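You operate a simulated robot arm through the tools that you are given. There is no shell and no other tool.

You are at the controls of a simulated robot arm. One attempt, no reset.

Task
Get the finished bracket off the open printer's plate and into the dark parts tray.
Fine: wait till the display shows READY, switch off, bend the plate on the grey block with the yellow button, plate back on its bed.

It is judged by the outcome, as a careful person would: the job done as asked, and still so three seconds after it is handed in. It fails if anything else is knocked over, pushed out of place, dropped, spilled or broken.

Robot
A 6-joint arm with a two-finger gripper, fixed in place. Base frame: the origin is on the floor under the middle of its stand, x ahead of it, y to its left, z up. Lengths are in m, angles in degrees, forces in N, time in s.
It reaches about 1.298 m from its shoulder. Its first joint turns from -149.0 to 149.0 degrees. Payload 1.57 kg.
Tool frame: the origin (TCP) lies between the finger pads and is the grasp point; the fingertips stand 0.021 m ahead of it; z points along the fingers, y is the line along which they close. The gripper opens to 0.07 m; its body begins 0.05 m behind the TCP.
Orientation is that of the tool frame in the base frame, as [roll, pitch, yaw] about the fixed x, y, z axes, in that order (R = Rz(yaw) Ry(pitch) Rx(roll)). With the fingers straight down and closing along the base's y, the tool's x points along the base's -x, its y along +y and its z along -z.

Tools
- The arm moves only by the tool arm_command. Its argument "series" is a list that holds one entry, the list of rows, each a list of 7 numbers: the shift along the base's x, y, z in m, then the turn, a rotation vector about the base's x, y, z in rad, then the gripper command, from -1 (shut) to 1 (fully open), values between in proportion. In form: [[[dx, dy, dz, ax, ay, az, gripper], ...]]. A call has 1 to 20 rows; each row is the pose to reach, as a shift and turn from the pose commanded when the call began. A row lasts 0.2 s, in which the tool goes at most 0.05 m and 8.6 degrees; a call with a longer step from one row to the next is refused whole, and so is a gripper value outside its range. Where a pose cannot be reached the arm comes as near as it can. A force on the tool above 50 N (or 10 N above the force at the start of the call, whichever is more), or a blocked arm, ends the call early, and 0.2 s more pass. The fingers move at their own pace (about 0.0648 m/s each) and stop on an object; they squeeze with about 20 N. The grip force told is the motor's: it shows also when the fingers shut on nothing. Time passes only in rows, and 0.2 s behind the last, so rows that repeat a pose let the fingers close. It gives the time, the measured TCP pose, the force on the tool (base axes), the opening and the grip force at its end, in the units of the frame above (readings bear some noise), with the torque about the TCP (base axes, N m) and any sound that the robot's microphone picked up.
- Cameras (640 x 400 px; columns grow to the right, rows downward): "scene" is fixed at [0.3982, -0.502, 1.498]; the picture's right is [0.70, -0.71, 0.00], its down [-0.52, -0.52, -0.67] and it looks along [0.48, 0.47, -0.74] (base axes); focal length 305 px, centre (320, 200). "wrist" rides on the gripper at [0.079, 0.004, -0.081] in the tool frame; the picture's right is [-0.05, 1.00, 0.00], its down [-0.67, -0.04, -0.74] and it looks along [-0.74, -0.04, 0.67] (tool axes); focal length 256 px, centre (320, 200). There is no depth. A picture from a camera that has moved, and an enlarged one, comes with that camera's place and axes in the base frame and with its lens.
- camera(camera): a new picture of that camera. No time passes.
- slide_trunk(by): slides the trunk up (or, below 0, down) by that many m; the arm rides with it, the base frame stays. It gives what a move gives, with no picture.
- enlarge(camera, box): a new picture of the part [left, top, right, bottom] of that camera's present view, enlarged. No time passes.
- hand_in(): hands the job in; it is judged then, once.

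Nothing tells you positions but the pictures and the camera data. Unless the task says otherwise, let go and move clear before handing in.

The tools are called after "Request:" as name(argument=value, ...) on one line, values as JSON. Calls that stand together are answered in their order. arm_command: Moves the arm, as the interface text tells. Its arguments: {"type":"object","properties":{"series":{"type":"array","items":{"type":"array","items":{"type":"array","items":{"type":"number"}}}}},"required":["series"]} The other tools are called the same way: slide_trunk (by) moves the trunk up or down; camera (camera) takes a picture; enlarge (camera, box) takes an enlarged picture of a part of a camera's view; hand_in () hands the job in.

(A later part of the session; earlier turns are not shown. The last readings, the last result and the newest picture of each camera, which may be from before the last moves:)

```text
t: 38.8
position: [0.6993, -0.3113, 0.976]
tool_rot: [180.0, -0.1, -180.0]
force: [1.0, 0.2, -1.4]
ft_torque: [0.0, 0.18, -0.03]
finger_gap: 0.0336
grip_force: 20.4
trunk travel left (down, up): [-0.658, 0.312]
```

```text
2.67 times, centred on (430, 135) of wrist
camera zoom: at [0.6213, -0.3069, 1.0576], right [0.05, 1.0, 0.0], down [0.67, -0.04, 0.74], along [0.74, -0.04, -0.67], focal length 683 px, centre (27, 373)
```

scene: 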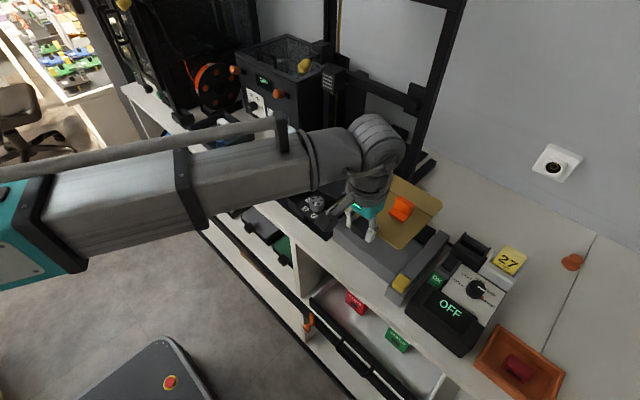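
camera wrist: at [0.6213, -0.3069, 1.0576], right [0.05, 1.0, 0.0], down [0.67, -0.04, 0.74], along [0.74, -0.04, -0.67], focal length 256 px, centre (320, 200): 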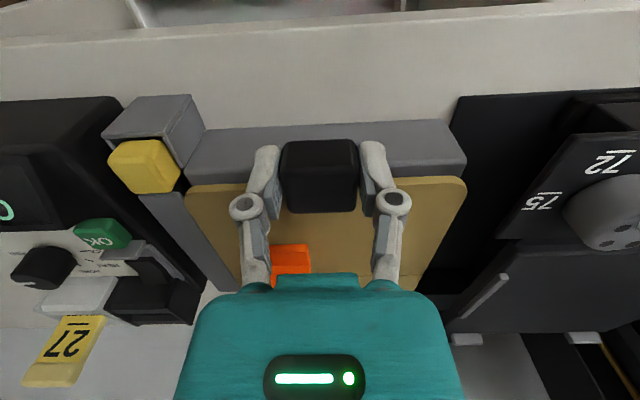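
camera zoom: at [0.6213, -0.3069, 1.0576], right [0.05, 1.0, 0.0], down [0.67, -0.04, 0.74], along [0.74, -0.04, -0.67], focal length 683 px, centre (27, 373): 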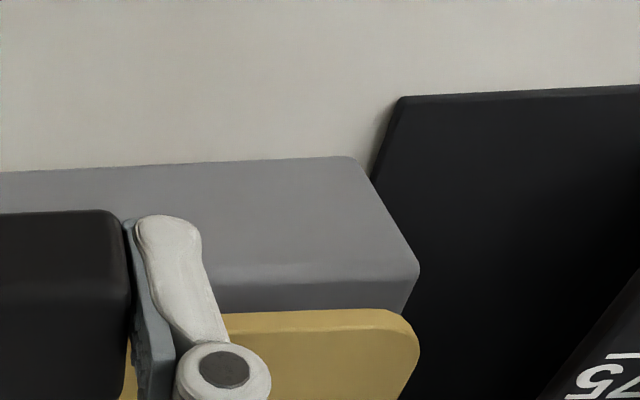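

Alignment still good: block corners at y −0.397/−0.224, plate centred. Lowering further in small steps while watching force.

Request:
slide_trunk(by=-0.01)

Request:
enlarge(camera="scene", box=[380, 190, 450, 270])

Request:
enlarge(camera="scene", box=[330, 190, 400, 260])

```text
t: 39.4
position: [0.6992, -0.3105, 0.9672]
tool_rot: [180.0, -0.1, 180.0]
force: [0.7, 0.4, -1.7]
ft_torque: [0.0, 0.13, 0.03]
finger_gap: 0.0333
grip_force: 19.6
trunk travel left (down, up): [-0.648, 0.322]
```

```text
5.00 times, centred on (415, 230) of scene
camera zoom: at [0.3982, -0.502, 1.498], right [0.7, -0.71, 0.0], down [-0.52, -0.52, -0.67], along [0.48, 0.47, -0.74], focal length 1524 px, centre (-155, 50)
```

zoom: 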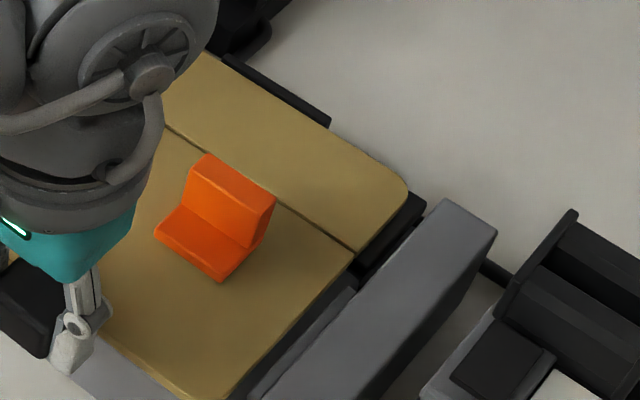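

```text
5.71 times, centred on (365, 225) of scene
camera zoom: at [0.3982, -0.502, 1.498], right [0.7, -0.71, 0.0], down [-0.52, -0.52, -0.67], along [0.48, 0.47, -0.74], focal length 1742 px, centre (63, 57)
```

zoom: 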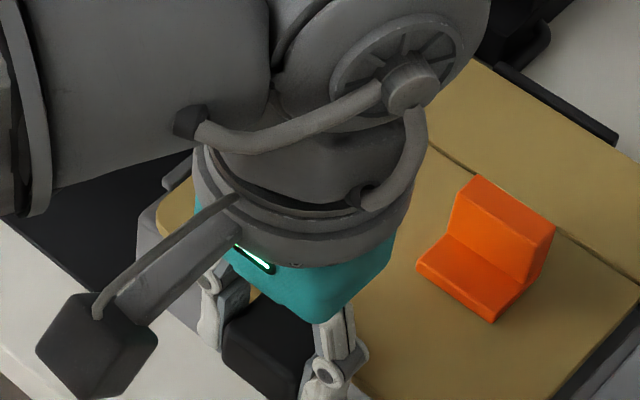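

Request:
slide_trunk(by=-0.004)

Request:
slide_trunk(by=-0.003)

Request:
enlarge(camera="scene", box=[380, 190, 450, 270])

Request:
camera(camera="wrist")

```text
t: 39.9
position: [0.6989, -0.3105, 0.9626]
tool_rot: [-180.0, 0.0, -180.0]
force: [1.9, -0.5, 5.1]
ft_torque: [0.0, -0.22, -0.06]
finger_gap: 0.0336
grip_force: 19.5
trunk travel left (down, up): [-0.644, 0.326]
```

```text
t: 40.4
position: [0.6979, -0.3111, 0.9594]
tool_rot: [179.9, 0.0, 180.0]
force: [3.4, -1.3, 13.2]
ft_torque: [-0.04, -0.04, -0.06]
finger_gap: 0.0338
grip_force: 20.2
trunk travel left (down, up): [-0.641, 0.329]
```

```text
5.00 times, centred on (415, 230) of scene
camera zoom: at [0.3982, -0.502, 1.498], right [0.7, -0.71, 0.0], down [-0.52, -0.52, -0.67], along [0.48, 0.47, -0.74], focal length 1524 px, centre (-155, 50)
```

zoom: 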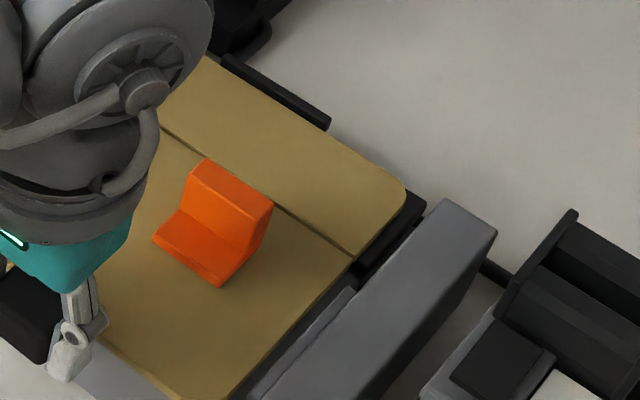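

```text
taken
camera wrist: at [0.6208, -0.3067, 1.0412], right [0.05, 1.0, 0.0], down [0.67, -0.04, 0.74], along [0.74, -0.04, -0.67], focal length 256 px, centre (320, 200)
```

wrist: 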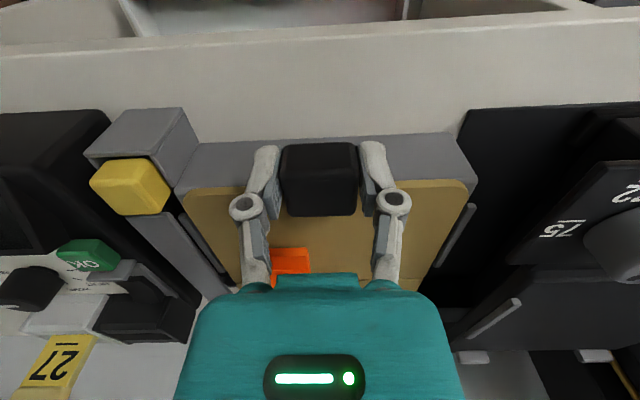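

Contact at TCP z ≈ 0.961 with 13 N. I'll check that the plate sits between the guides and not on top of one, before releasing.

Request:
enlarge(camera="wrist", box=[170, 170, 260, 310])

Request:
enlarge(camera="wrist", box=[400, 160, 500, 320])

Request:
enlarge(camera="scene", box=[400, 220, 430, 260])

```text
2.86 times, centred on (215, 240) of wrist
camera zoom: at [0.6208, -0.3067, 1.0412], right [0.05, 1.0, 0.0], down [0.67, -0.04, 0.74], along [0.74, -0.04, -0.67], focal length 731 px, centre (620, 86)
```

zoom: 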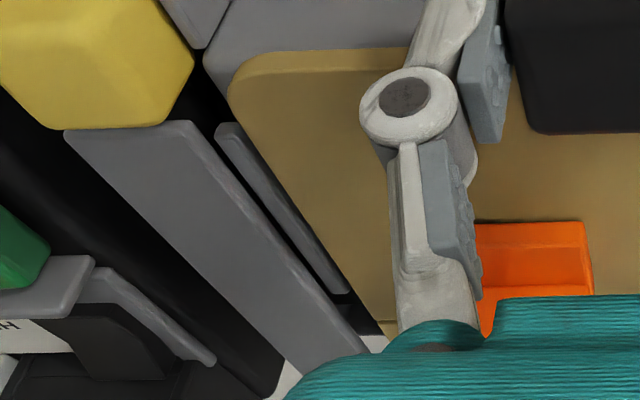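

```text
2.50 times, centred on (450, 240) of wrist
camera zoom: at [0.6208, -0.3067, 1.0412], right [0.05, 1.0, 0.0], down [0.67, -0.04, 0.74], along [0.74, -0.04, -0.67], focal length 640 px, centre (-5, 100)
```

zoom: 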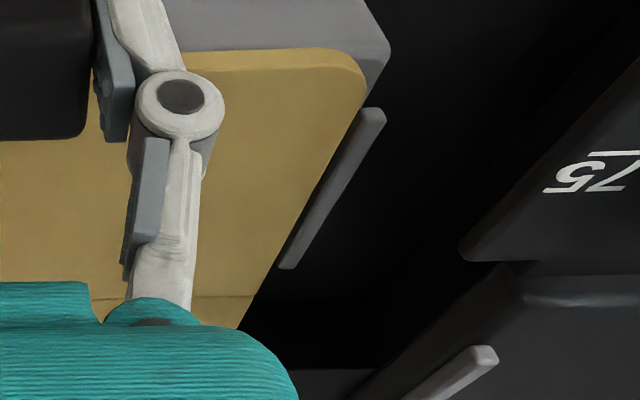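

```text
10.00 times, centred on (415, 240) of scene
camera zoom: at [0.3982, -0.502, 1.498], right [0.7, -0.71, 0.0], down [-0.52, -0.52, -0.67], along [0.48, 0.47, -0.74], focal length 3049 px, centre (-630, -200)
```

zoom: 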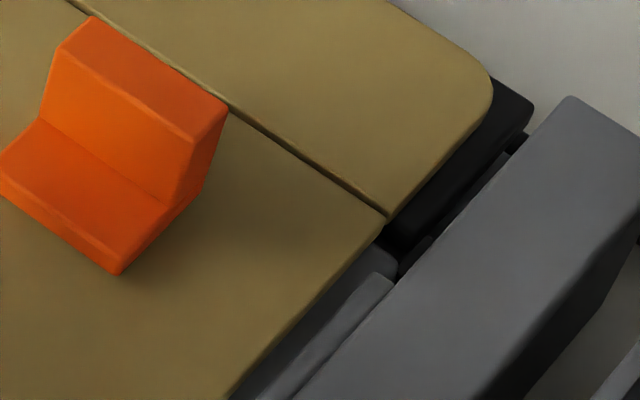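

The plate lies between both guides with its crease over the gap between grey block and dark strip. I'll ease off the pressure slightly and release the handle.

Request:
slide_trunk(by=0.002)

Request:
arm_command(series=[[[0, 0, 0, 0, 0, 0, 0], [0, 0, 0, 0, 0, 0, 0.45], [0, 0, 0, 0, 0, 0, 0.45], [0, 0, 0, 0, 0, 0, 0.45]]])

Request:
camera(camera="wrist")

Request:
enlarge(camera="scene", box=[320, 180, 460, 300])

```text
t: 41.0
position: [0.6991, -0.3108, 0.9606]
tool_rot: [-180.0, -0.2, -180.0]
force: [-2.2, 0.1, -3.4]
ft_torque: [-0.02, 0.61, 0.01]
finger_gap: 0.0336
grip_force: 19.7
trunk travel left (down, up): [-0.643, 0.327]
```

```text
t: 42.0
position: [0.6987, -0.3097, 0.962]
tool_rot: [180.0, -0.1, 179.9]
force: [-0.7, 0.4, -0.2]
ft_torque: [-0.01, 0.02, 0.02]
finger_gap: 0.0505
grip_force: 0.1
trunk travel left (down, up): [-0.643, 0.327]
```

```text
taken
camera wrist: at [0.6213, -0.3069, 1.0427], right [0.05, 1.0, 0.0], down [0.67, -0.04, 0.74], along [0.74, -0.04, -0.67], focal length 256 px, centre (320, 200)
```

wrist: 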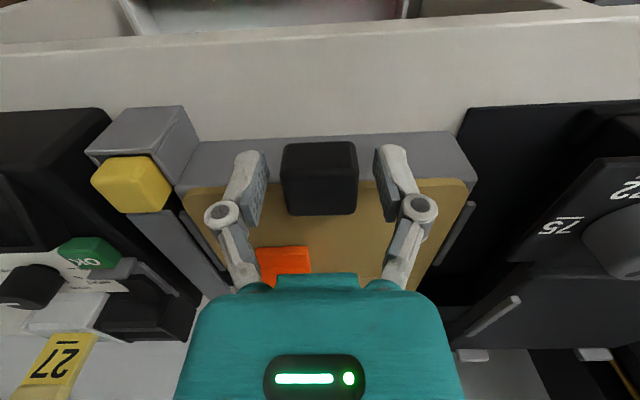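

```text
3.33 times, centred on (390, 240) of scene
camera zoom: at [0.3982, -0.502, 1.498], right [0.7, -0.71, 0.0], down [-0.52, -0.52, -0.67], along [0.48, 0.47, -0.74], focal length 1016 px, centre (87, 67)
```

zoom: 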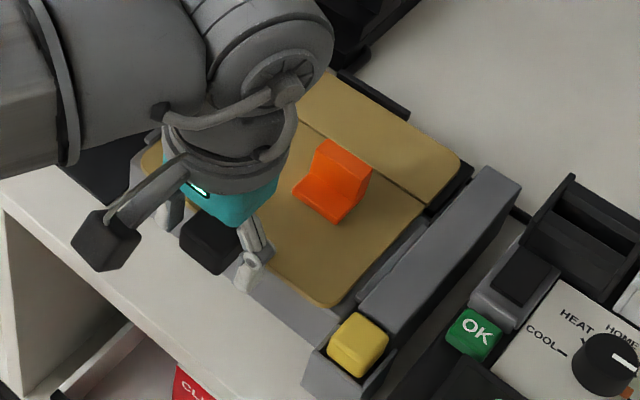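

Released and the plate stays put. Raising to inspect the seating and then the yellow button.

Request:
slide_trunk(by=0.1)

Request:
arm_command(series=[[[-0.03, -0.02, 0, 0, 0, 0, 0.45], [-0.06, -0.04, 0, 0, 0, 0, 0.45], [-0.08, -0.04, 0, 0, 0, 0, 0.45], [-0.08, -0.04, 0, 0, 0, 0, 0.45]]])

Request:
camera(camera="wrist")

Request:
enlarge(camera="wrist", box=[200, 80, 440, 260])

Request:
enlarge(camera="scene", box=[320, 180, 460, 300])

```text
t: 43.3
position: [0.6988, -0.3103, 1.0608]
tool_rot: [-180.0, -0.1, -180.0]
force: [-0.7, 0.4, -0.5]
ft_torque: [0.0, 0.0, -0.01]
finger_gap: 0.0507
grip_force: 0.0
trunk travel left (down, up): [-0.743, 0.227]
```

```text
t: 44.3
position: [0.6186, -0.3505, 1.0616]
tool_rot: [180.0, 0.0, 179.9]
force: [-0.1, -0.4, 0.0]
ft_torque: [-0.02, 0.01, 0.0]
finger_gap: 0.0506
grip_force: 0.1
trunk travel left (down, up): [-0.743, 0.227]
```

```text
taken
camera wrist: at [0.5411, -0.3464, 1.1427], right [0.05, 1.0, 0.0], down [0.67, -0.04, 0.74], along [0.74, -0.04, -0.67], focal length 256 px, centre (320, 200)
```

wrist: 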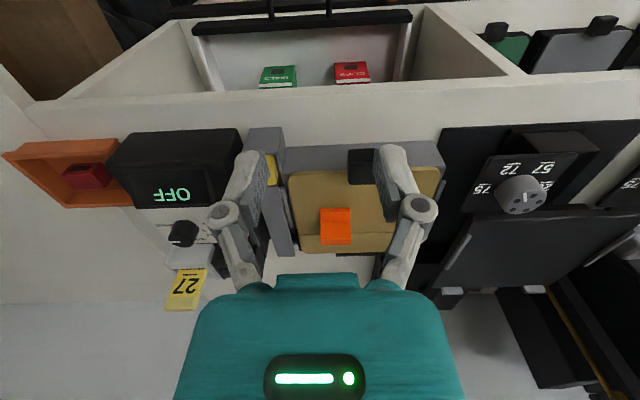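

```text
2.22 times, centred on (320, 170) of wrist
camera zoom: at [0.5411, -0.3464, 1.1427], right [0.05, 1.0, 0.0], down [0.67, -0.04, 0.74], along [0.74, -0.04, -0.67], focal length 569 px, centre (320, 267)
```

zoom: 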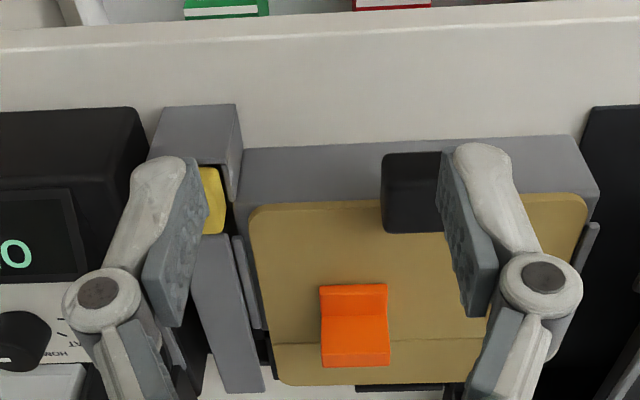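

```text
3.33 times, centred on (390, 240) of scene
camera zoom: at [0.3982, -0.502, 1.498], right [0.7, -0.71, 0.0], down [-0.52, -0.52, -0.67], along [0.48, 0.47, -0.74], focal length 1016 px, centre (87, 67)
```

zoom: 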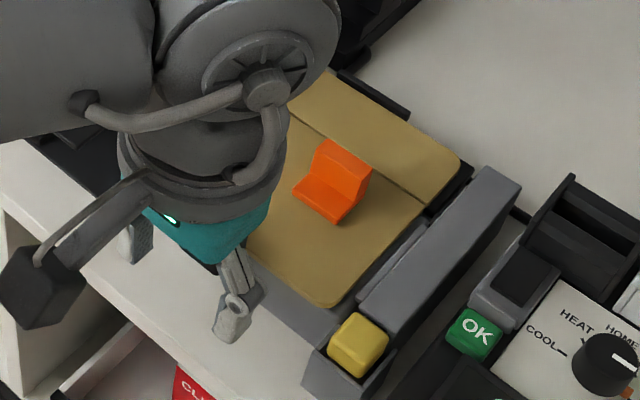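

The plate is seated squarely. Now I'll look closely at the yellow button from the front to fix its position.

Request:
arm_command(series=[[[0.0, -0.04, 0, 0, 0, 0, -1], [0.0, -0.065, 0, 0, 0, 0, -1], [0.0, -0.065, 0, 0, 0, 0, -1], [0.0, -0.065, 0, 0, 0, 0, -1]]])

Request:
enlarge(camera="wrist", box=[270, 110, 370, 210])

Request:
enlarge(camera="scene", box=[380, 255, 430, 315])

Request:
camera(camera="wrist")

```text
t: 45.3
position: [0.6192, -0.413, 1.0629]
tool_rot: [-180.0, 0.0, -180.0]
force: [-0.1, 0.2, 0.1]
ft_torque: [0.02, -0.04, -0.04]
finger_gap: 0.0
grip_force: 20.2
trunk travel left (down, up): [-0.743, 0.227]
```

```text
4.00 times, centred on (320, 160) of wrist
camera zoom: at [0.5405, -0.4118, 1.1427], right [0.05, 1.0, 0.0], down [0.67, -0.04, 0.74], along [0.74, -0.04, -0.67], focal length 1024 px, centre (320, 360)
```

zoom: 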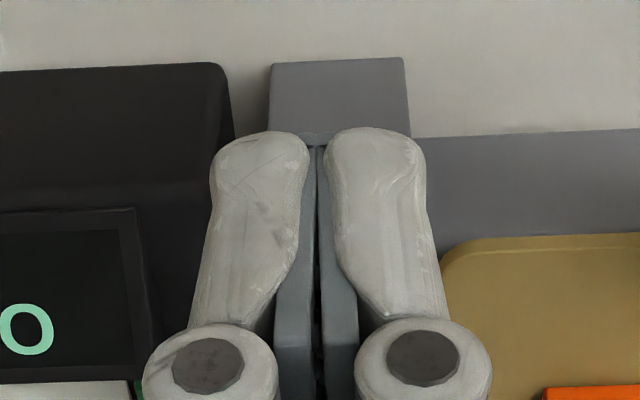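

```text
6.67 times, centred on (405, 285) of scene
camera zoom: at [0.3982, -0.502, 1.498], right [0.7, -0.71, 0.0], down [-0.52, -0.52, -0.67], along [0.48, 0.47, -0.74], focal length 2032 px, centre (-247, -367)
```

zoom: 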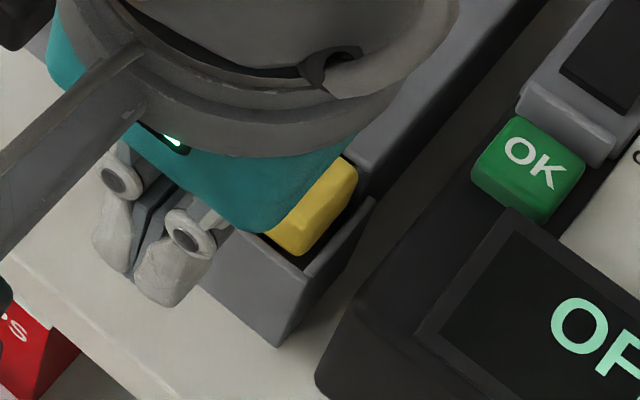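

```text
taken
camera wrist: at [0.5405, -0.4118, 1.1427], right [0.05, 1.0, 0.0], down [0.67, -0.04, 0.74], along [0.74, -0.04, -0.67], focal length 256 px, centre (320, 200)
```

wrist: 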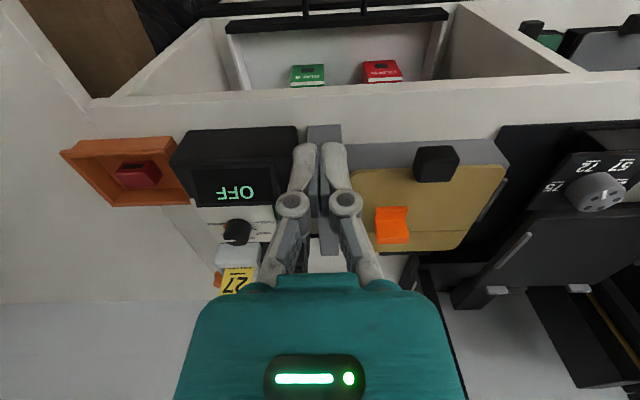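

The button's top is about 2.5 cm square, centred near (0.717, −0.415) at z ≈ 0.9475. With the fingers shut I'll position above it and step down.

Request:
arm_command(series=[[[0.04, -0.003, 0, 0, 0, 0, -1], [0.08, -0.003, 0, 0, 0, 0, -1], [0.0965, -0.003, 0, 0, 0, 0, -1], [0.0965, -0.003, 0, 0, 0, 0, -1]]])

Request:
slide_trunk(by=-0.08)

Request:
enlarge(camera="wrist", box=[260, 90, 380, 190])

Request:
enlarge(camera="scene", box=[360, 230, 450, 310])

```text
t: 46.3
position: [0.7167, -0.417, 1.0611]
tool_rot: [-179.9, -0.1, 180.0]
force: [0.3, 0.2, 0.0]
ft_torque: [0.02, 0.01, -0.03]
finger_gap: 0.0
grip_force: 20.1
trunk travel left (down, up): [-0.743, 0.227]
```

```text
t: 47.5
position: [0.7166, -0.4175, 0.9814]
tool_rot: [-180.0, -0.1, -179.9]
force: [0.5, 0.6, -0.7]
ft_torque: [-0.04, 0.03, -0.01]
finger_gap: 0.0002
grip_force: 19.8
trunk travel left (down, up): [-0.663, 0.307]
```

```text
4.00 times, centred on (320, 140) of wrist
camera zoom: at [0.6379, -0.4144, 1.0627], right [0.05, 1.0, 0.0], down [0.67, -0.04, 0.74], along [0.74, -0.04, -0.67], focal length 1024 px, centre (320, 440)
```

zoom: 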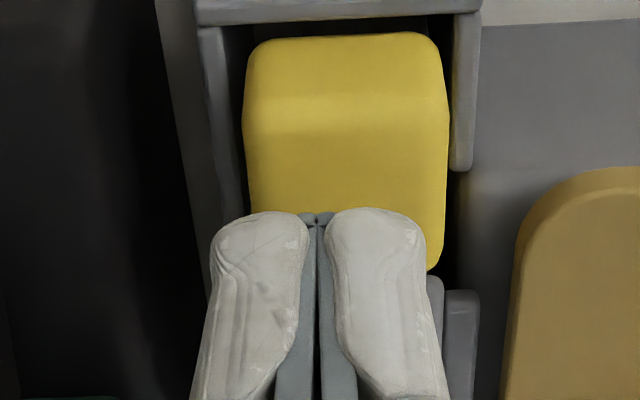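

```text
5.00 times, centred on (405, 270) of scene
camera zoom: at [0.3982, -0.502, 1.498], right [0.7, -0.71, 0.0], down [-0.52, -0.52, -0.67], along [0.48, 0.47, -0.74], focal length 1524 px, centre (-105, -150)
```

zoom: 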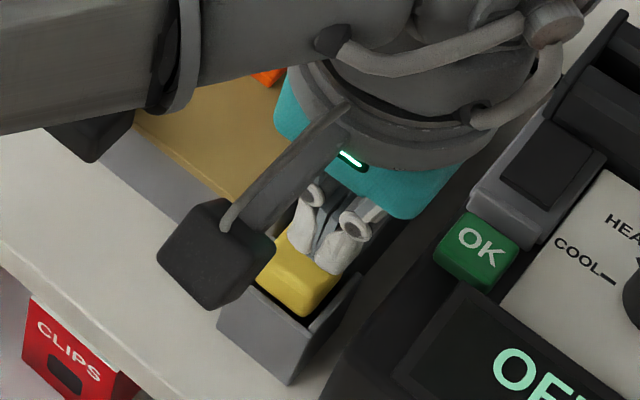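

Nicely over the button; I'll centre 3 mm toward +y so the fingers fit within its side walls, then press down in small steps.

Request:
arm_command(series=[[[-0.001, 0.0034, 0, 0, 0, 0, -1], [-0.001, 0.0034, 0, 0, 0, 0, -1]]])

Request:
slide_trunk(by=-0.01)

Request:
slide_trunk(by=-0.004)

Request:
slide_trunk(by=-0.003)

Request:
enlarge(camera="scene", box=[340, 180, 460, 310])

```text
t: 48.1
position: [0.7147, -0.4147, 0.9829]
tool_rot: [179.9, -0.1, 179.9]
force: [-0.1, 0.6, -0.2]
ft_torque: [-0.02, -0.03, 0.01]
finger_gap: 0.0
grip_force: 19.4
trunk travel left (down, up): [-0.663, 0.307]
```

```text
t: 48.6
position: [0.7167, -0.4149, 0.971]
tool_rot: [-179.9, 0.0, -180.0]
force: [0.5, 0.6, 0.1]
ft_torque: [0.01, -0.02, 0.0]
finger_gap: 0.0
grip_force: 28.7
trunk travel left (down, up): [-0.653, 0.317]
```

```text
t: 49.2
position: [0.7155, -0.4144, 0.9672]
tool_rot: [-180.0, -0.1, 180.0]
force: [0.1, 0.1, -0.1]
ft_torque: [0.0, 0.02, 0.02]
finger_gap: 0.0059
grip_force: 28.3
trunk travel left (down, up): [-0.649, 0.321]
```

```text
t: 49.7
position: [0.7141, -0.415, 0.9652]
tool_rot: [-180.0, -0.1, 179.9]
force: [0.5, -0.5, -0.4]
ft_torque: [-0.04, -0.03, -0.02]
finger_gap: 0.0062
grip_force: 29.1
trunk travel left (down, up): [-0.646, 0.324]
```

```text
3.08 times, centred on (400, 245) of scene
camera zoom: at [0.3982, -0.502, 1.498], right [0.7, -0.71, 0.0], down [-0.52, -0.52, -0.67], along [0.48, 0.47, -0.74], focal length 938 px, centre (74, 62)
```

zoom: 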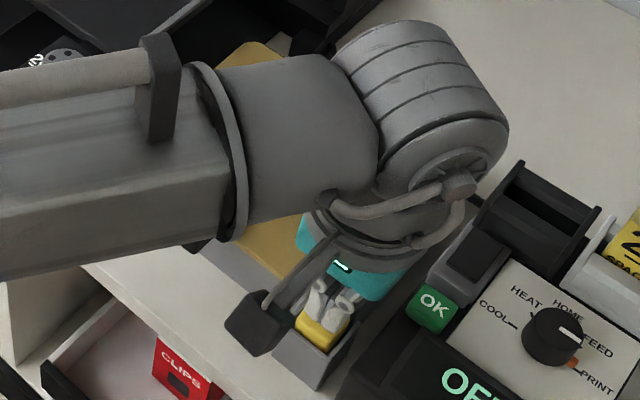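

No contact yet at fingertip z ≈ 0.944, so the button top is a bit lower than estimated. Continuing down in 3 mm steps.

Request:
slide_trunk(by=-0.003)

Request:
slide_trunk(by=-0.003)

Request:
enlarge(camera="wrist", box=[260, 90, 380, 190])

```text
t: 50.2
position: [0.715, -0.4144, 0.9612]
tool_rot: [180.0, -0.1, -180.0]
force: [-0.8, -1.1, -0.1]
ft_torque: [-0.03, -0.01, -0.02]
finger_gap: 0.0062
grip_force: 28.5
trunk travel left (down, up): [-0.643, 0.327]
```

```text
t: 50.7
position: [0.7156, -0.4139, 0.9588]
tool_rot: [-179.9, -0.1, 180.0]
force: [-0.3, -1.2, 0.7]
ft_torque: [-0.03, -0.05, -0.02]
finger_gap: 0.0061
grip_force: 28.2
trunk travel left (down, up): [-0.64, 0.33]
```

```text
4.00 times, centred on (320, 140) of wrist
camera zoom: at [0.6369, -0.411, 1.0397], right [0.05, 1.0, 0.0], down [0.67, -0.04, 0.74], along [0.74, -0.04, -0.67], focal length 1024 px, centre (320, 440)
```

zoom: 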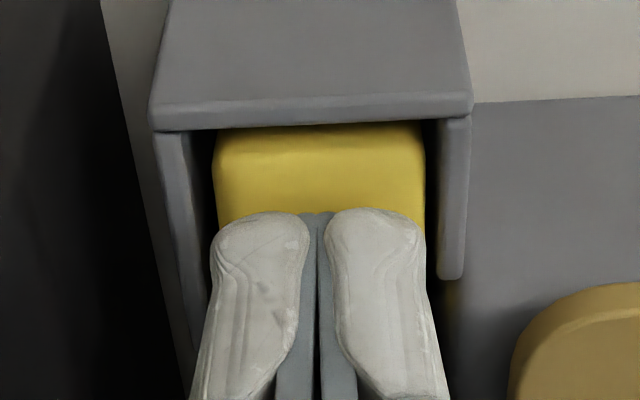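

Request:
slide_trunk(by=-0.003)

Request:
slide_trunk(by=-0.003)

Request:
enlarge(camera="wrist", box=[260, 90, 380, 190])

Request:
camera(camera="wrist")

```text
t: 51.2
position: [0.7147, -0.414, 0.9557]
tool_rot: [-179.9, -0.1, 180.0]
force: [0.7, 0.0, 1.1]
ft_torque: [0.02, -0.02, 0.0]
finger_gap: 0.0063
grip_force: 28.9
trunk travel left (down, up): [-0.637, 0.333]
heard: click
```

```text
t: 51.8
position: [0.7153, -0.4139, 0.953]
tool_rot: [-179.9, -0.1, 180.0]
force: [0.0, -0.1, 1.8]
ft_torque: [0.02, -0.03, 0.01]
finger_gap: 0.006
grip_force: 28.7
trunk travel left (down, up): [-0.634, 0.336]
```

```text
4.00 times, centred on (320, 140) of wrist
camera zoom: at [0.6368, -0.4109, 1.0338], right [0.05, 1.0, 0.0], down [0.67, -0.04, 0.74], along [0.74, -0.04, -0.67], focal length 1024 px, centre (320, 440)
```

zoom: 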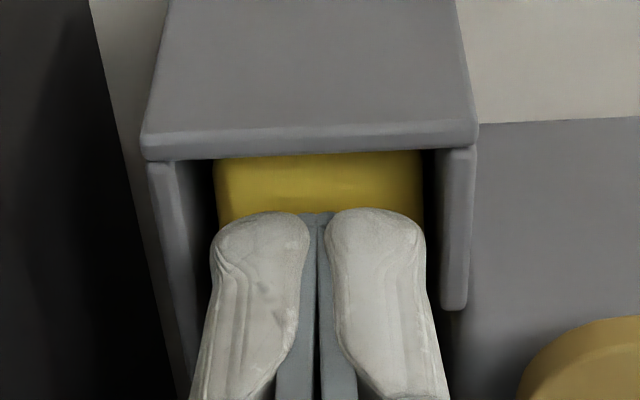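

```text
taken
camera wrist: at [0.6368, -0.4109, 1.0338], right [0.05, 1.0, 0.0], down [0.67, -0.04, 0.74], along [0.74, -0.04, -0.67], focal length 256 px, centre (320, 200)
```

wrist: 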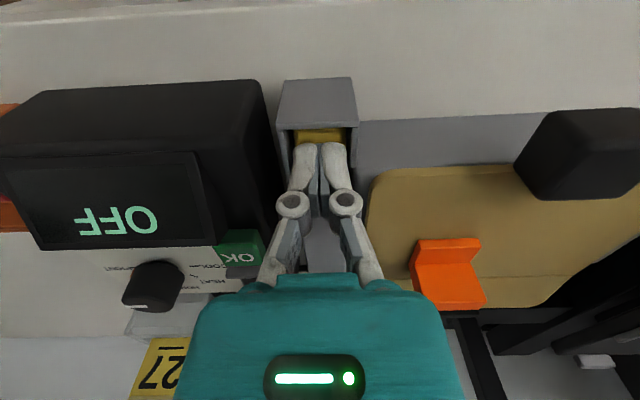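

A click at the button. I'll look at the plate and bracket state now while still pressing, then raise.

Request:
enlarge(camera="wrist", box=[350, 100, 640, 330])

Request:
enlarge(camera="scene", box=[320, 160, 460, 300])

Request:
slide_trunk(by=0.1)

Request:
camera(camera="wrist")

Request:
camera(camera="scene")

```text
1.74 times, centred on (495, 215) of wrist
camera zoom: at [0.6368, -0.4109, 1.0338], right [0.05, 1.0, 0.0], down [0.67, -0.04, 0.74], along [0.74, -0.04, -0.67], focal length 445 px, centre (16, 174)
```

zoom: 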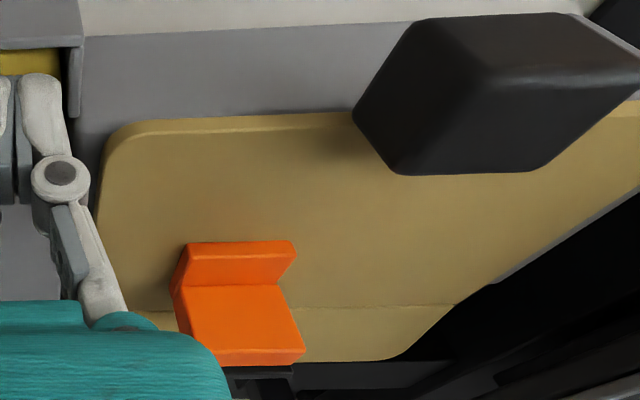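

```text
2.86 times, centred on (390, 230) of scene
camera zoom: at [0.3982, -0.502, 1.498], right [0.7, -0.71, 0.0], down [-0.52, -0.52, -0.67], along [0.48, 0.47, -0.74], focal length 871 px, centre (120, 114)
```

zoom: 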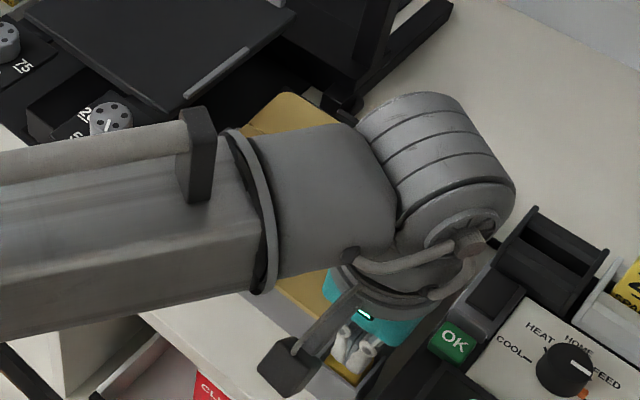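

```text
t: 53.1
position: [0.7152, -0.4145, 1.052]
tool_rot: [179.9, -0.1, -180.0]
force: [0.5, -0.8, -0.5]
ft_torque: [0.02, -0.01, -0.01]
finger_gap: 0.0001
grip_force: 29.1
trunk travel left (down, up): [-0.734, 0.236]
```

```text
taken
camera wrist: at [0.637, -0.411, 1.1336], right [0.05, 1.0, 0.0], down [0.67, -0.04, 0.74], along [0.74, -0.04, -0.67], focal length 256 px, centre (320, 200)
```

wrist: 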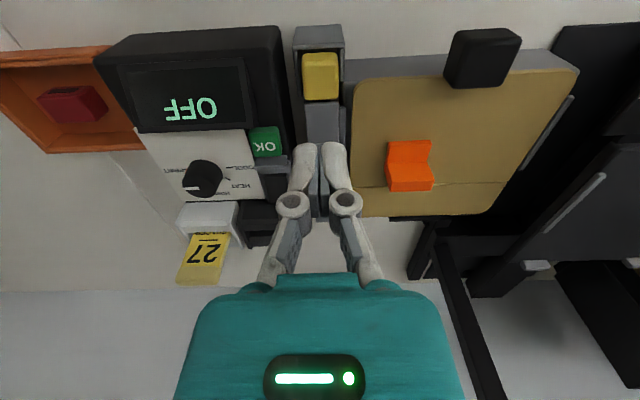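

```text
taken
```

scene: 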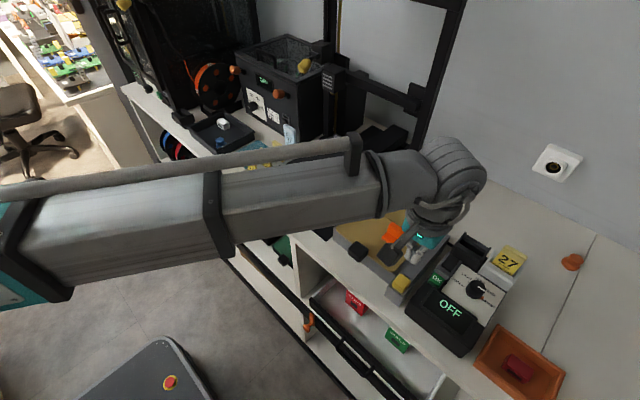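

The rear section appeared bent while pressed. I'll zoom to see the plate now and whether the bracket looks detached.

Request:
enlarge(camera="wrist", box=[340, 30, 600, 240])

Request:
enlarge(camera="wrist", box=[370, 120, 460, 220])

Request:
enlarge(camera="scene", box=[340, 200, 440, 300])

```text
1.90 times, centred on (470, 135) of wrist
camera zoom: at [0.637, -0.411, 1.1336], right [0.05, 1.0, 0.0], down [0.67, -0.04, 0.74], along [0.74, -0.04, -0.67], focal length 488 px, centre (34, 324)
```

zoom: 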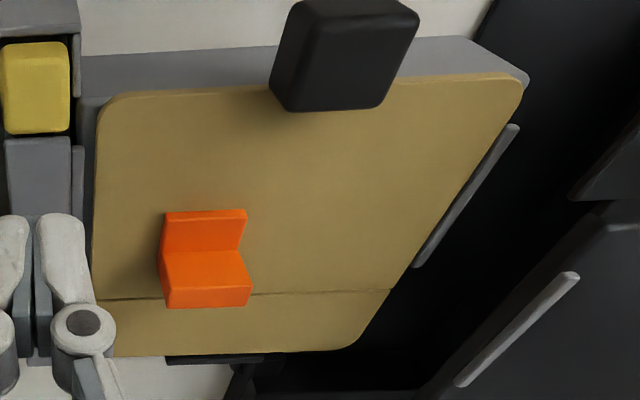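

```text
4.00 times, centred on (415, 170) of wrist
camera zoom: at [0.637, -0.411, 1.1336], right [0.05, 1.0, 0.0], down [0.67, -0.04, 0.74], along [0.74, -0.04, -0.67], focal length 1024 px, centre (-60, 320)
```

zoom: 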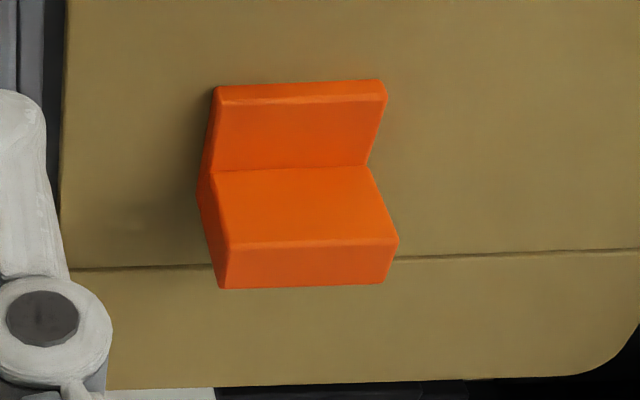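

```text
4.00 times, centred on (390, 250) of scene
camera zoom: at [0.3982, -0.502, 1.498], right [0.7, -0.71, 0.0], down [-0.52, -0.52, -0.67], along [0.48, 0.47, -0.74], focal length 1219 px, centre (40, 0)
```

zoom: 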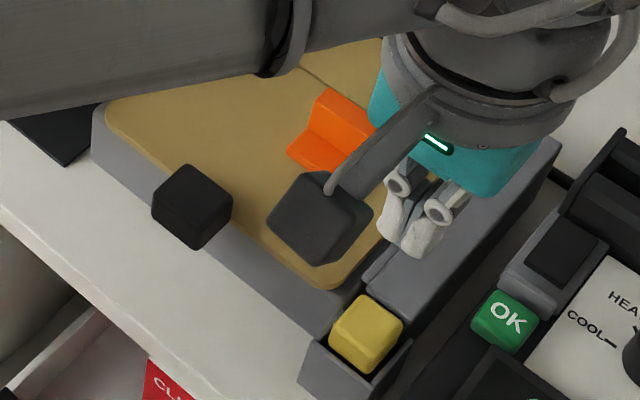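

The button click bent the plate's rear section and it's flat again now. The bracket sits at x ≈ 0.768–0.804, y ≈ −0.360…−0.324, wall top z ≈ 0.976. I'll open the fingers and hover over it.

Request:
arm_command(series=[[[0.025, 0.025, 0, 0, 0, 0, 0.7], [0.05, 0.05, 0, 0, 0, 0, 0.7], [0.072, 0.073, 0, 0, 0, 0, 0.7], [0.072, 0.073, 0, 0, 0, 0, 0.7], [0.072, 0.073, 0, 0, 0, 0, 0.7]]])

Request:
enlarge(camera="wrist", box=[240, 60, 400, 200])

Request:
enlarge(camera="scene", box=[340, 180, 460, 290])

Request:
camera(camera="wrist")

```text
t: 54.3
position: [0.7867, -0.3418, 1.0534]
tool_rot: [-179.9, -0.1, 180.0]
force: [-0.2, -0.5, 0.2]
ft_torque: [-0.01, -0.02, 0.02]
finger_gap: 0.0598
grip_force: 0.0
trunk travel left (down, up): [-0.734, 0.236]
```

```text
2.86 times, centred on (320, 130) of wrist
camera zoom: at [0.7087, -0.3381, 1.1337], right [0.05, 1.0, 0.0], down [0.67, -0.04, 0.74], along [0.74, -0.04, -0.67], focal length 731 px, centre (320, 400)
```

zoom: 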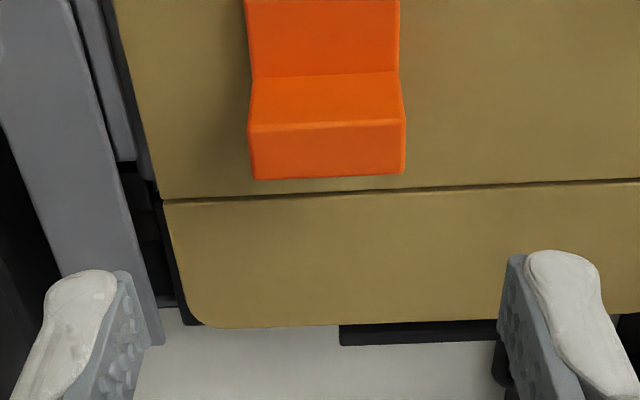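

```text
3.64 times, centred on (400, 235) of scene
camera zoom: at [0.3982, -0.502, 1.498], right [0.7, -0.71, 0.0], down [-0.52, -0.52, -0.67], along [0.48, 0.47, -0.74], focal length 1109 px, centre (29, 73)
```

zoom: 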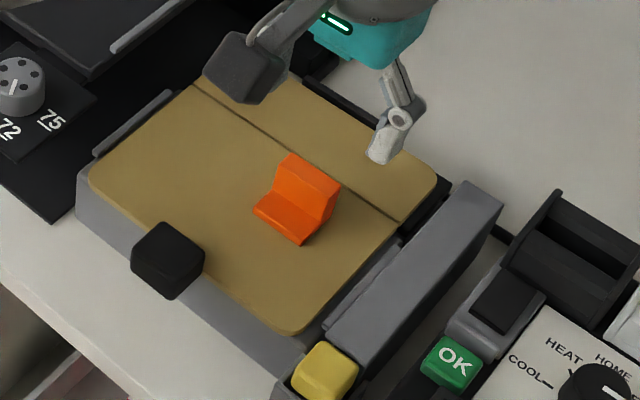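

```text
taken
camera wrist: at [0.7087, -0.3381, 1.1337], right [0.05, 1.0, 0.0], down [0.67, -0.04, 0.74], along [0.74, -0.04, -0.67], focal length 256 px, centre (320, 200)
```

wrist: 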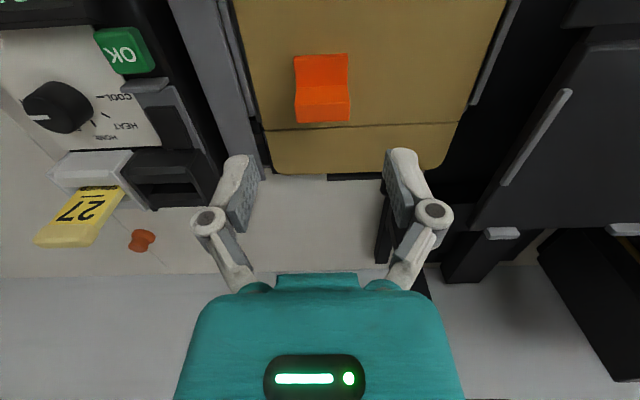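

Bracket pinned down: y −0.358…−0.323 (centre −0.3406), wall x 0.790–0.803, top z 0.976. Lowering with fingers either side, wall centred between the pads.

Request:
arm_command(series=[[[0.005, 0.0015, 0, 0, 0, 0, 0.7], [0.005, 0.0015, 0, 0, 0, 0, 0.7]]])

Request:
slide_trunk(by=-0.06)

Request:
enlarge(camera="scene", box=[360, 190, 440, 270])

Request:
slide_trunk(by=-0.02)

Request:
camera(camera="wrist")

Request:
enlarge(camera="scene", box=[360, 190, 440, 270])

```text
t: 54.9
position: [0.7914, -0.3399, 1.0517]
tool_rot: [179.9, -0.1, 179.9]
force: [-0.2, -1.5, 0.4]
ft_torque: [0.02, -0.05, -0.02]
finger_gap: 0.0596
grip_force: 0.0
trunk travel left (down, up): [-0.734, 0.236]
```

```text
t: 55.9
position: [0.7912, -0.339, 0.9933]
tool_rot: [180.0, -0.1, 180.0]
force: [-0.4, 0.0, 0.8]
ft_torque: [0.01, -0.02, 0.0]
finger_gap: 0.0591
grip_force: 0.1
trunk travel left (down, up): [-0.674, 0.296]
```

```text
5.00 times, centred on (400, 230) of scene
camera zoom: at [0.3982, -0.502, 1.498], right [0.7, -0.71, 0.0], down [-0.52, -0.52, -0.67], along [0.48, 0.47, -0.74], focal length 1524 px, centre (-80, 50)
```

zoom: 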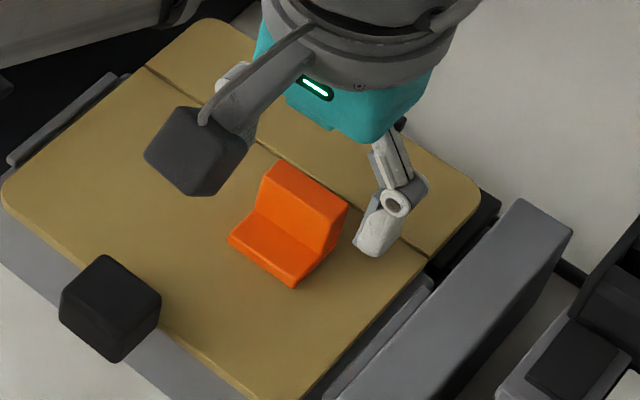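

```text
t: 56.6
position: [0.7919, -0.3389, 0.9712]
tool_rot: [180.0, -0.1, 180.0]
force: [-0.5, -0.4, 0.3]
ft_torque: [-0.03, -0.01, -0.01]
finger_gap: 0.0596
grip_force: 0.0
trunk travel left (down, up): [-0.654, 0.316]
```

```text
taken
camera wrist: at [0.7136, -0.3364, 1.0537], right [0.05, 1.0, 0.0], down [0.67, -0.04, 0.74], along [0.74, -0.04, -0.67], focal length 256 px, centre (320, 200)
```

wrist: 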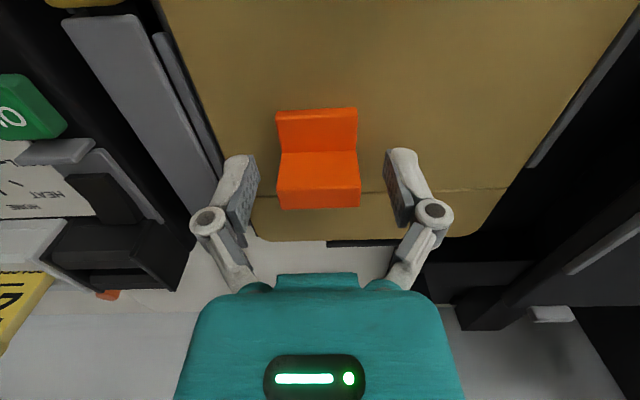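

```text
5.00 times, centred on (400, 230) of scene
camera zoom: at [0.3982, -0.502, 1.498], right [0.7, -0.71, 0.0], down [-0.52, -0.52, -0.67], along [0.48, 0.47, -0.74], focal length 1524 px, centre (-80, 50)
```

zoom: 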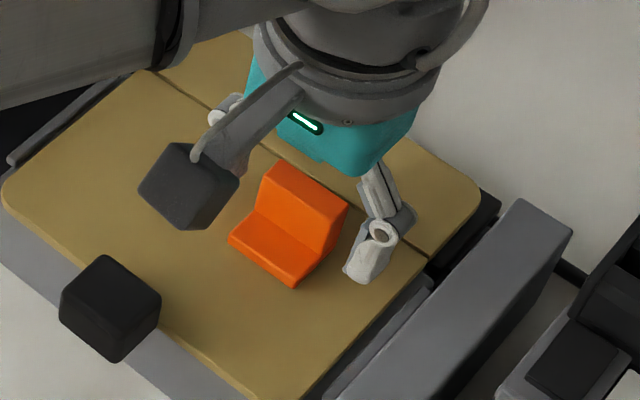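

Request:
slide_trunk(by=-0.005)

Request:
arm_command(series=[[[0, 0, 0, 0, 0, 0, 0.2], [0, 0, 0, 0, 0, 0, -0.2], [0, 0, 0, 0, 0, 0, -1], [0, 0, 0, 0, 0, 0, -1], [0, 0, 0, 0, 0, 0, -1]]])

Request:
camera(camera="wrist")

Request:
enlarge(camera="scene", box=[360, 190, 440, 270])

```text
t: 57.1
position: [0.7929, -0.3386, 0.9676]
tool_rot: [180.0, -0.1, 180.0]
force: [-0.5, 1.0, -0.5]
ft_torque: [0.01, 0.02, 0.01]
finger_gap: 0.0596
grip_force: 0.2
trunk travel left (down, up): [-0.649, 0.321]
```

```text
t: 58.3
position: [0.7904, -0.339, 0.9671]
tool_rot: [-180.0, -0.1, -180.0]
force: [0.8, 0.4, 1.4]
ft_torque: [-0.04, -0.01, 0.0]
finger_gap: 0.035
grip_force: 20.3
trunk travel left (down, up): [-0.649, 0.321]
```

```text
taken
camera wrist: at [0.7136, -0.3364, 1.0488], right [0.05, 1.0, 0.0], down [0.67, -0.04, 0.74], along [0.74, -0.04, -0.67], focal length 256 px, centre (320, 200)
```

wrist: 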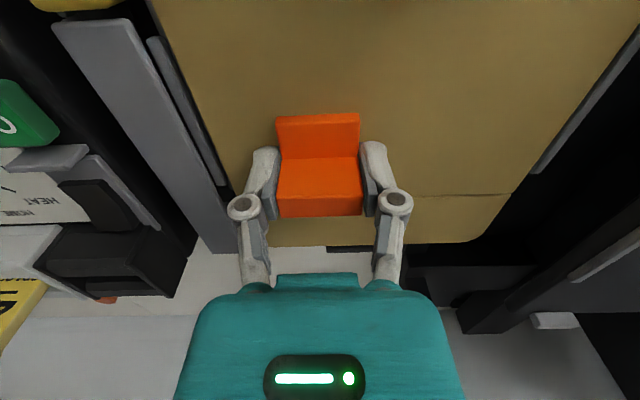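

```text
5.00 times, centred on (400, 230) of scene
camera zoom: at [0.3982, -0.502, 1.498], right [0.7, -0.71, 0.0], down [-0.52, -0.52, -0.67], along [0.48, 0.47, -0.74], focal length 1524 px, centre (-80, 50)
```

zoom: 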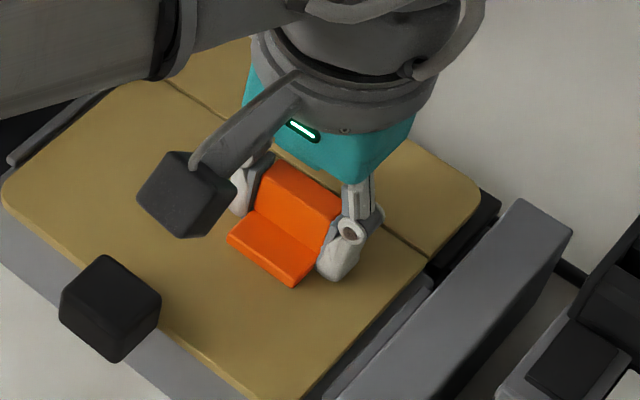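

Gripped at 35 mm, matching the bracket's width. I'll lift only 4 mm first to test that the bracket is free of the plate.

Request:
slide_trunk(by=0.004)

Request:
enlarge(camera="scene", box=[340, 190, 440, 280])

Request:
camera(camera="wrist")

```text
t: 58.8
position: [0.7915, -0.3402, 0.9723]
tool_rot: [-180.0, 0.1, 180.0]
force: [-0.5, 0.4, 0.2]
ft_torque: [0.0, 0.0, 0.0]
finger_gap: 0.035
grip_force: 19.9
trunk travel left (down, up): [-0.653, 0.317]
```

```text
4.44 times, centred on (390, 235) of scene
camera zoom: at [0.3982, -0.502, 1.498], right [0.7, -0.71, 0.0], down [-0.52, -0.52, -0.67], along [0.48, 0.47, -0.74], focal length 1355 px, centre (9, 44)
```

zoom: 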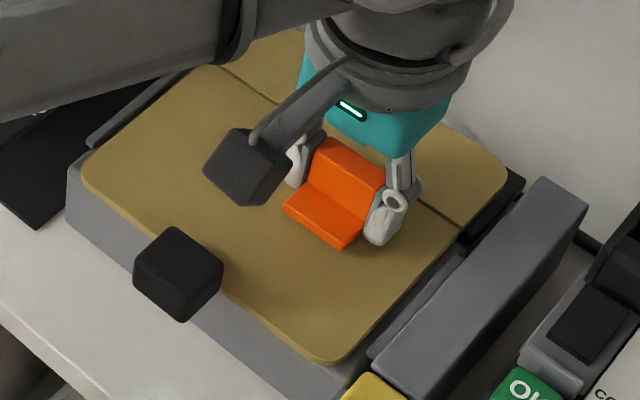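

```text
taken
camera wrist: at [0.7138, -0.3364, 1.0526], right [0.05, 1.0, 0.0], down [0.67, -0.04, 0.74], along [0.74, -0.04, -0.67], focal length 256 px, centre (320, 200)
```

wrist: 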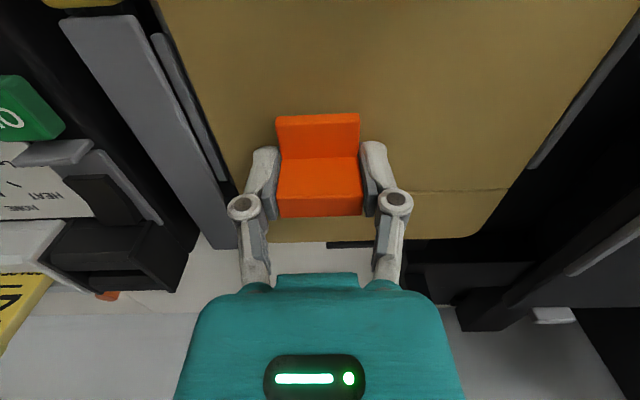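

The bracket came free cleanly with the plate staying on the bender. I'll raise well clear, retract toward me, and travel left to the dark parts tray.

Request:
slide_trunk(by=0.13)

Request:
arm_command(series=[[[-0.03, 0.0, 0, 0, 0, 0, -1], [-0.065, 0.0, 0, 0, 0, 0, -1], [-0.1, 0.0, 0, 0, 0, 0, -1], [-0.135, 0.01, 0, 0, 0, 0, -1], [-0.16, 0.035, 0, 0, 0, 0, -1], [-0.17, 0.07, 0, 0, 0, 0, -1], [-0.17, 0.105, 0, 0, 0, 0, -1], [-0.17, 0.14, 0, 0, 0, 0, -1], [-0.17, 0.175, 0, 0, 0, 0, -1], [-0.17, 0.21, 0, 0, 0, 0, -1], [-0.17, 0.245, 0, 0, 0, 0, -1], [-0.17, 0.28, 0, 0, 0, 0, -1], [-0.17, 0.315, 0, 0, 0, 0, -1], [-0.17, 0.35, 0, 0, 0, 0, -1], [-0.17, 0.385, 0, 0, 0, 0, -1], [-0.17, 0.42, 0, 0, 0, 0, -1], [-0.17, 0.455, 0, 0, 0, 0, -1], [-0.17, 0.48, 0, 0, 0, 0, -1], [-0.17, 0.49, 0, 0, 0, 0, -1]]])

Request:
camera(camera="wrist")

Request:
camera(camera="scene")

```text
t: 60.4
position: [0.7926, -0.3413, 1.1011]
tool_rot: [-180.0, -0.1, 179.9]
force: [-0.3, -0.3, -0.8]
ft_torque: [0.02, 0.0, 0.01]
finger_gap: 0.035
grip_force: 19.8
trunk travel left (down, up): [-0.783, 0.187]
```

```text
t: 64.4
position: [0.6209, 0.1509, 1.1027]
tool_rot: [179.9, -0.2, 180.0]
force: [-0.2, 0.3, 0.0]
ft_torque: [-0.01, 0.03, -0.01]
finger_gap: 0.0349
grip_force: 20.1
trunk travel left (down, up): [-0.783, 0.187]
```

```text
taken
camera wrist: at [0.5435, 0.1542, 1.1827], right [0.05, 1.0, 0.0], down [0.67, -0.04, 0.74], along [0.74, -0.04, -0.67], focal length 256 px, centre (320, 200)
```

wrist: 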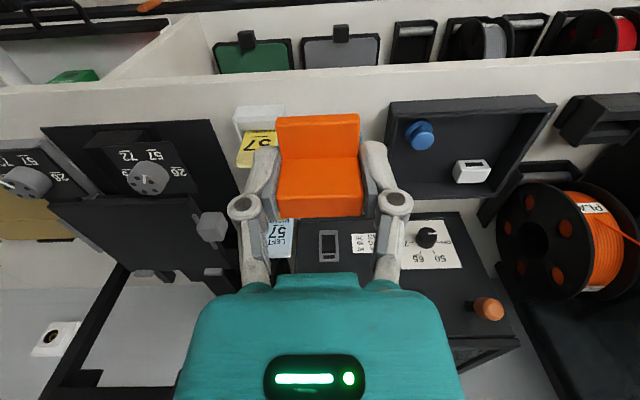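

```text
taken
```

scene: 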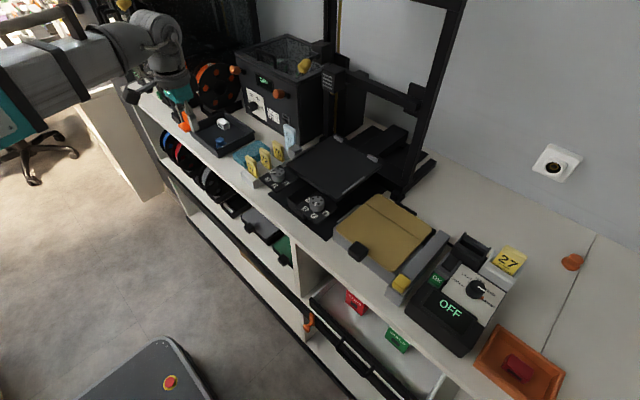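

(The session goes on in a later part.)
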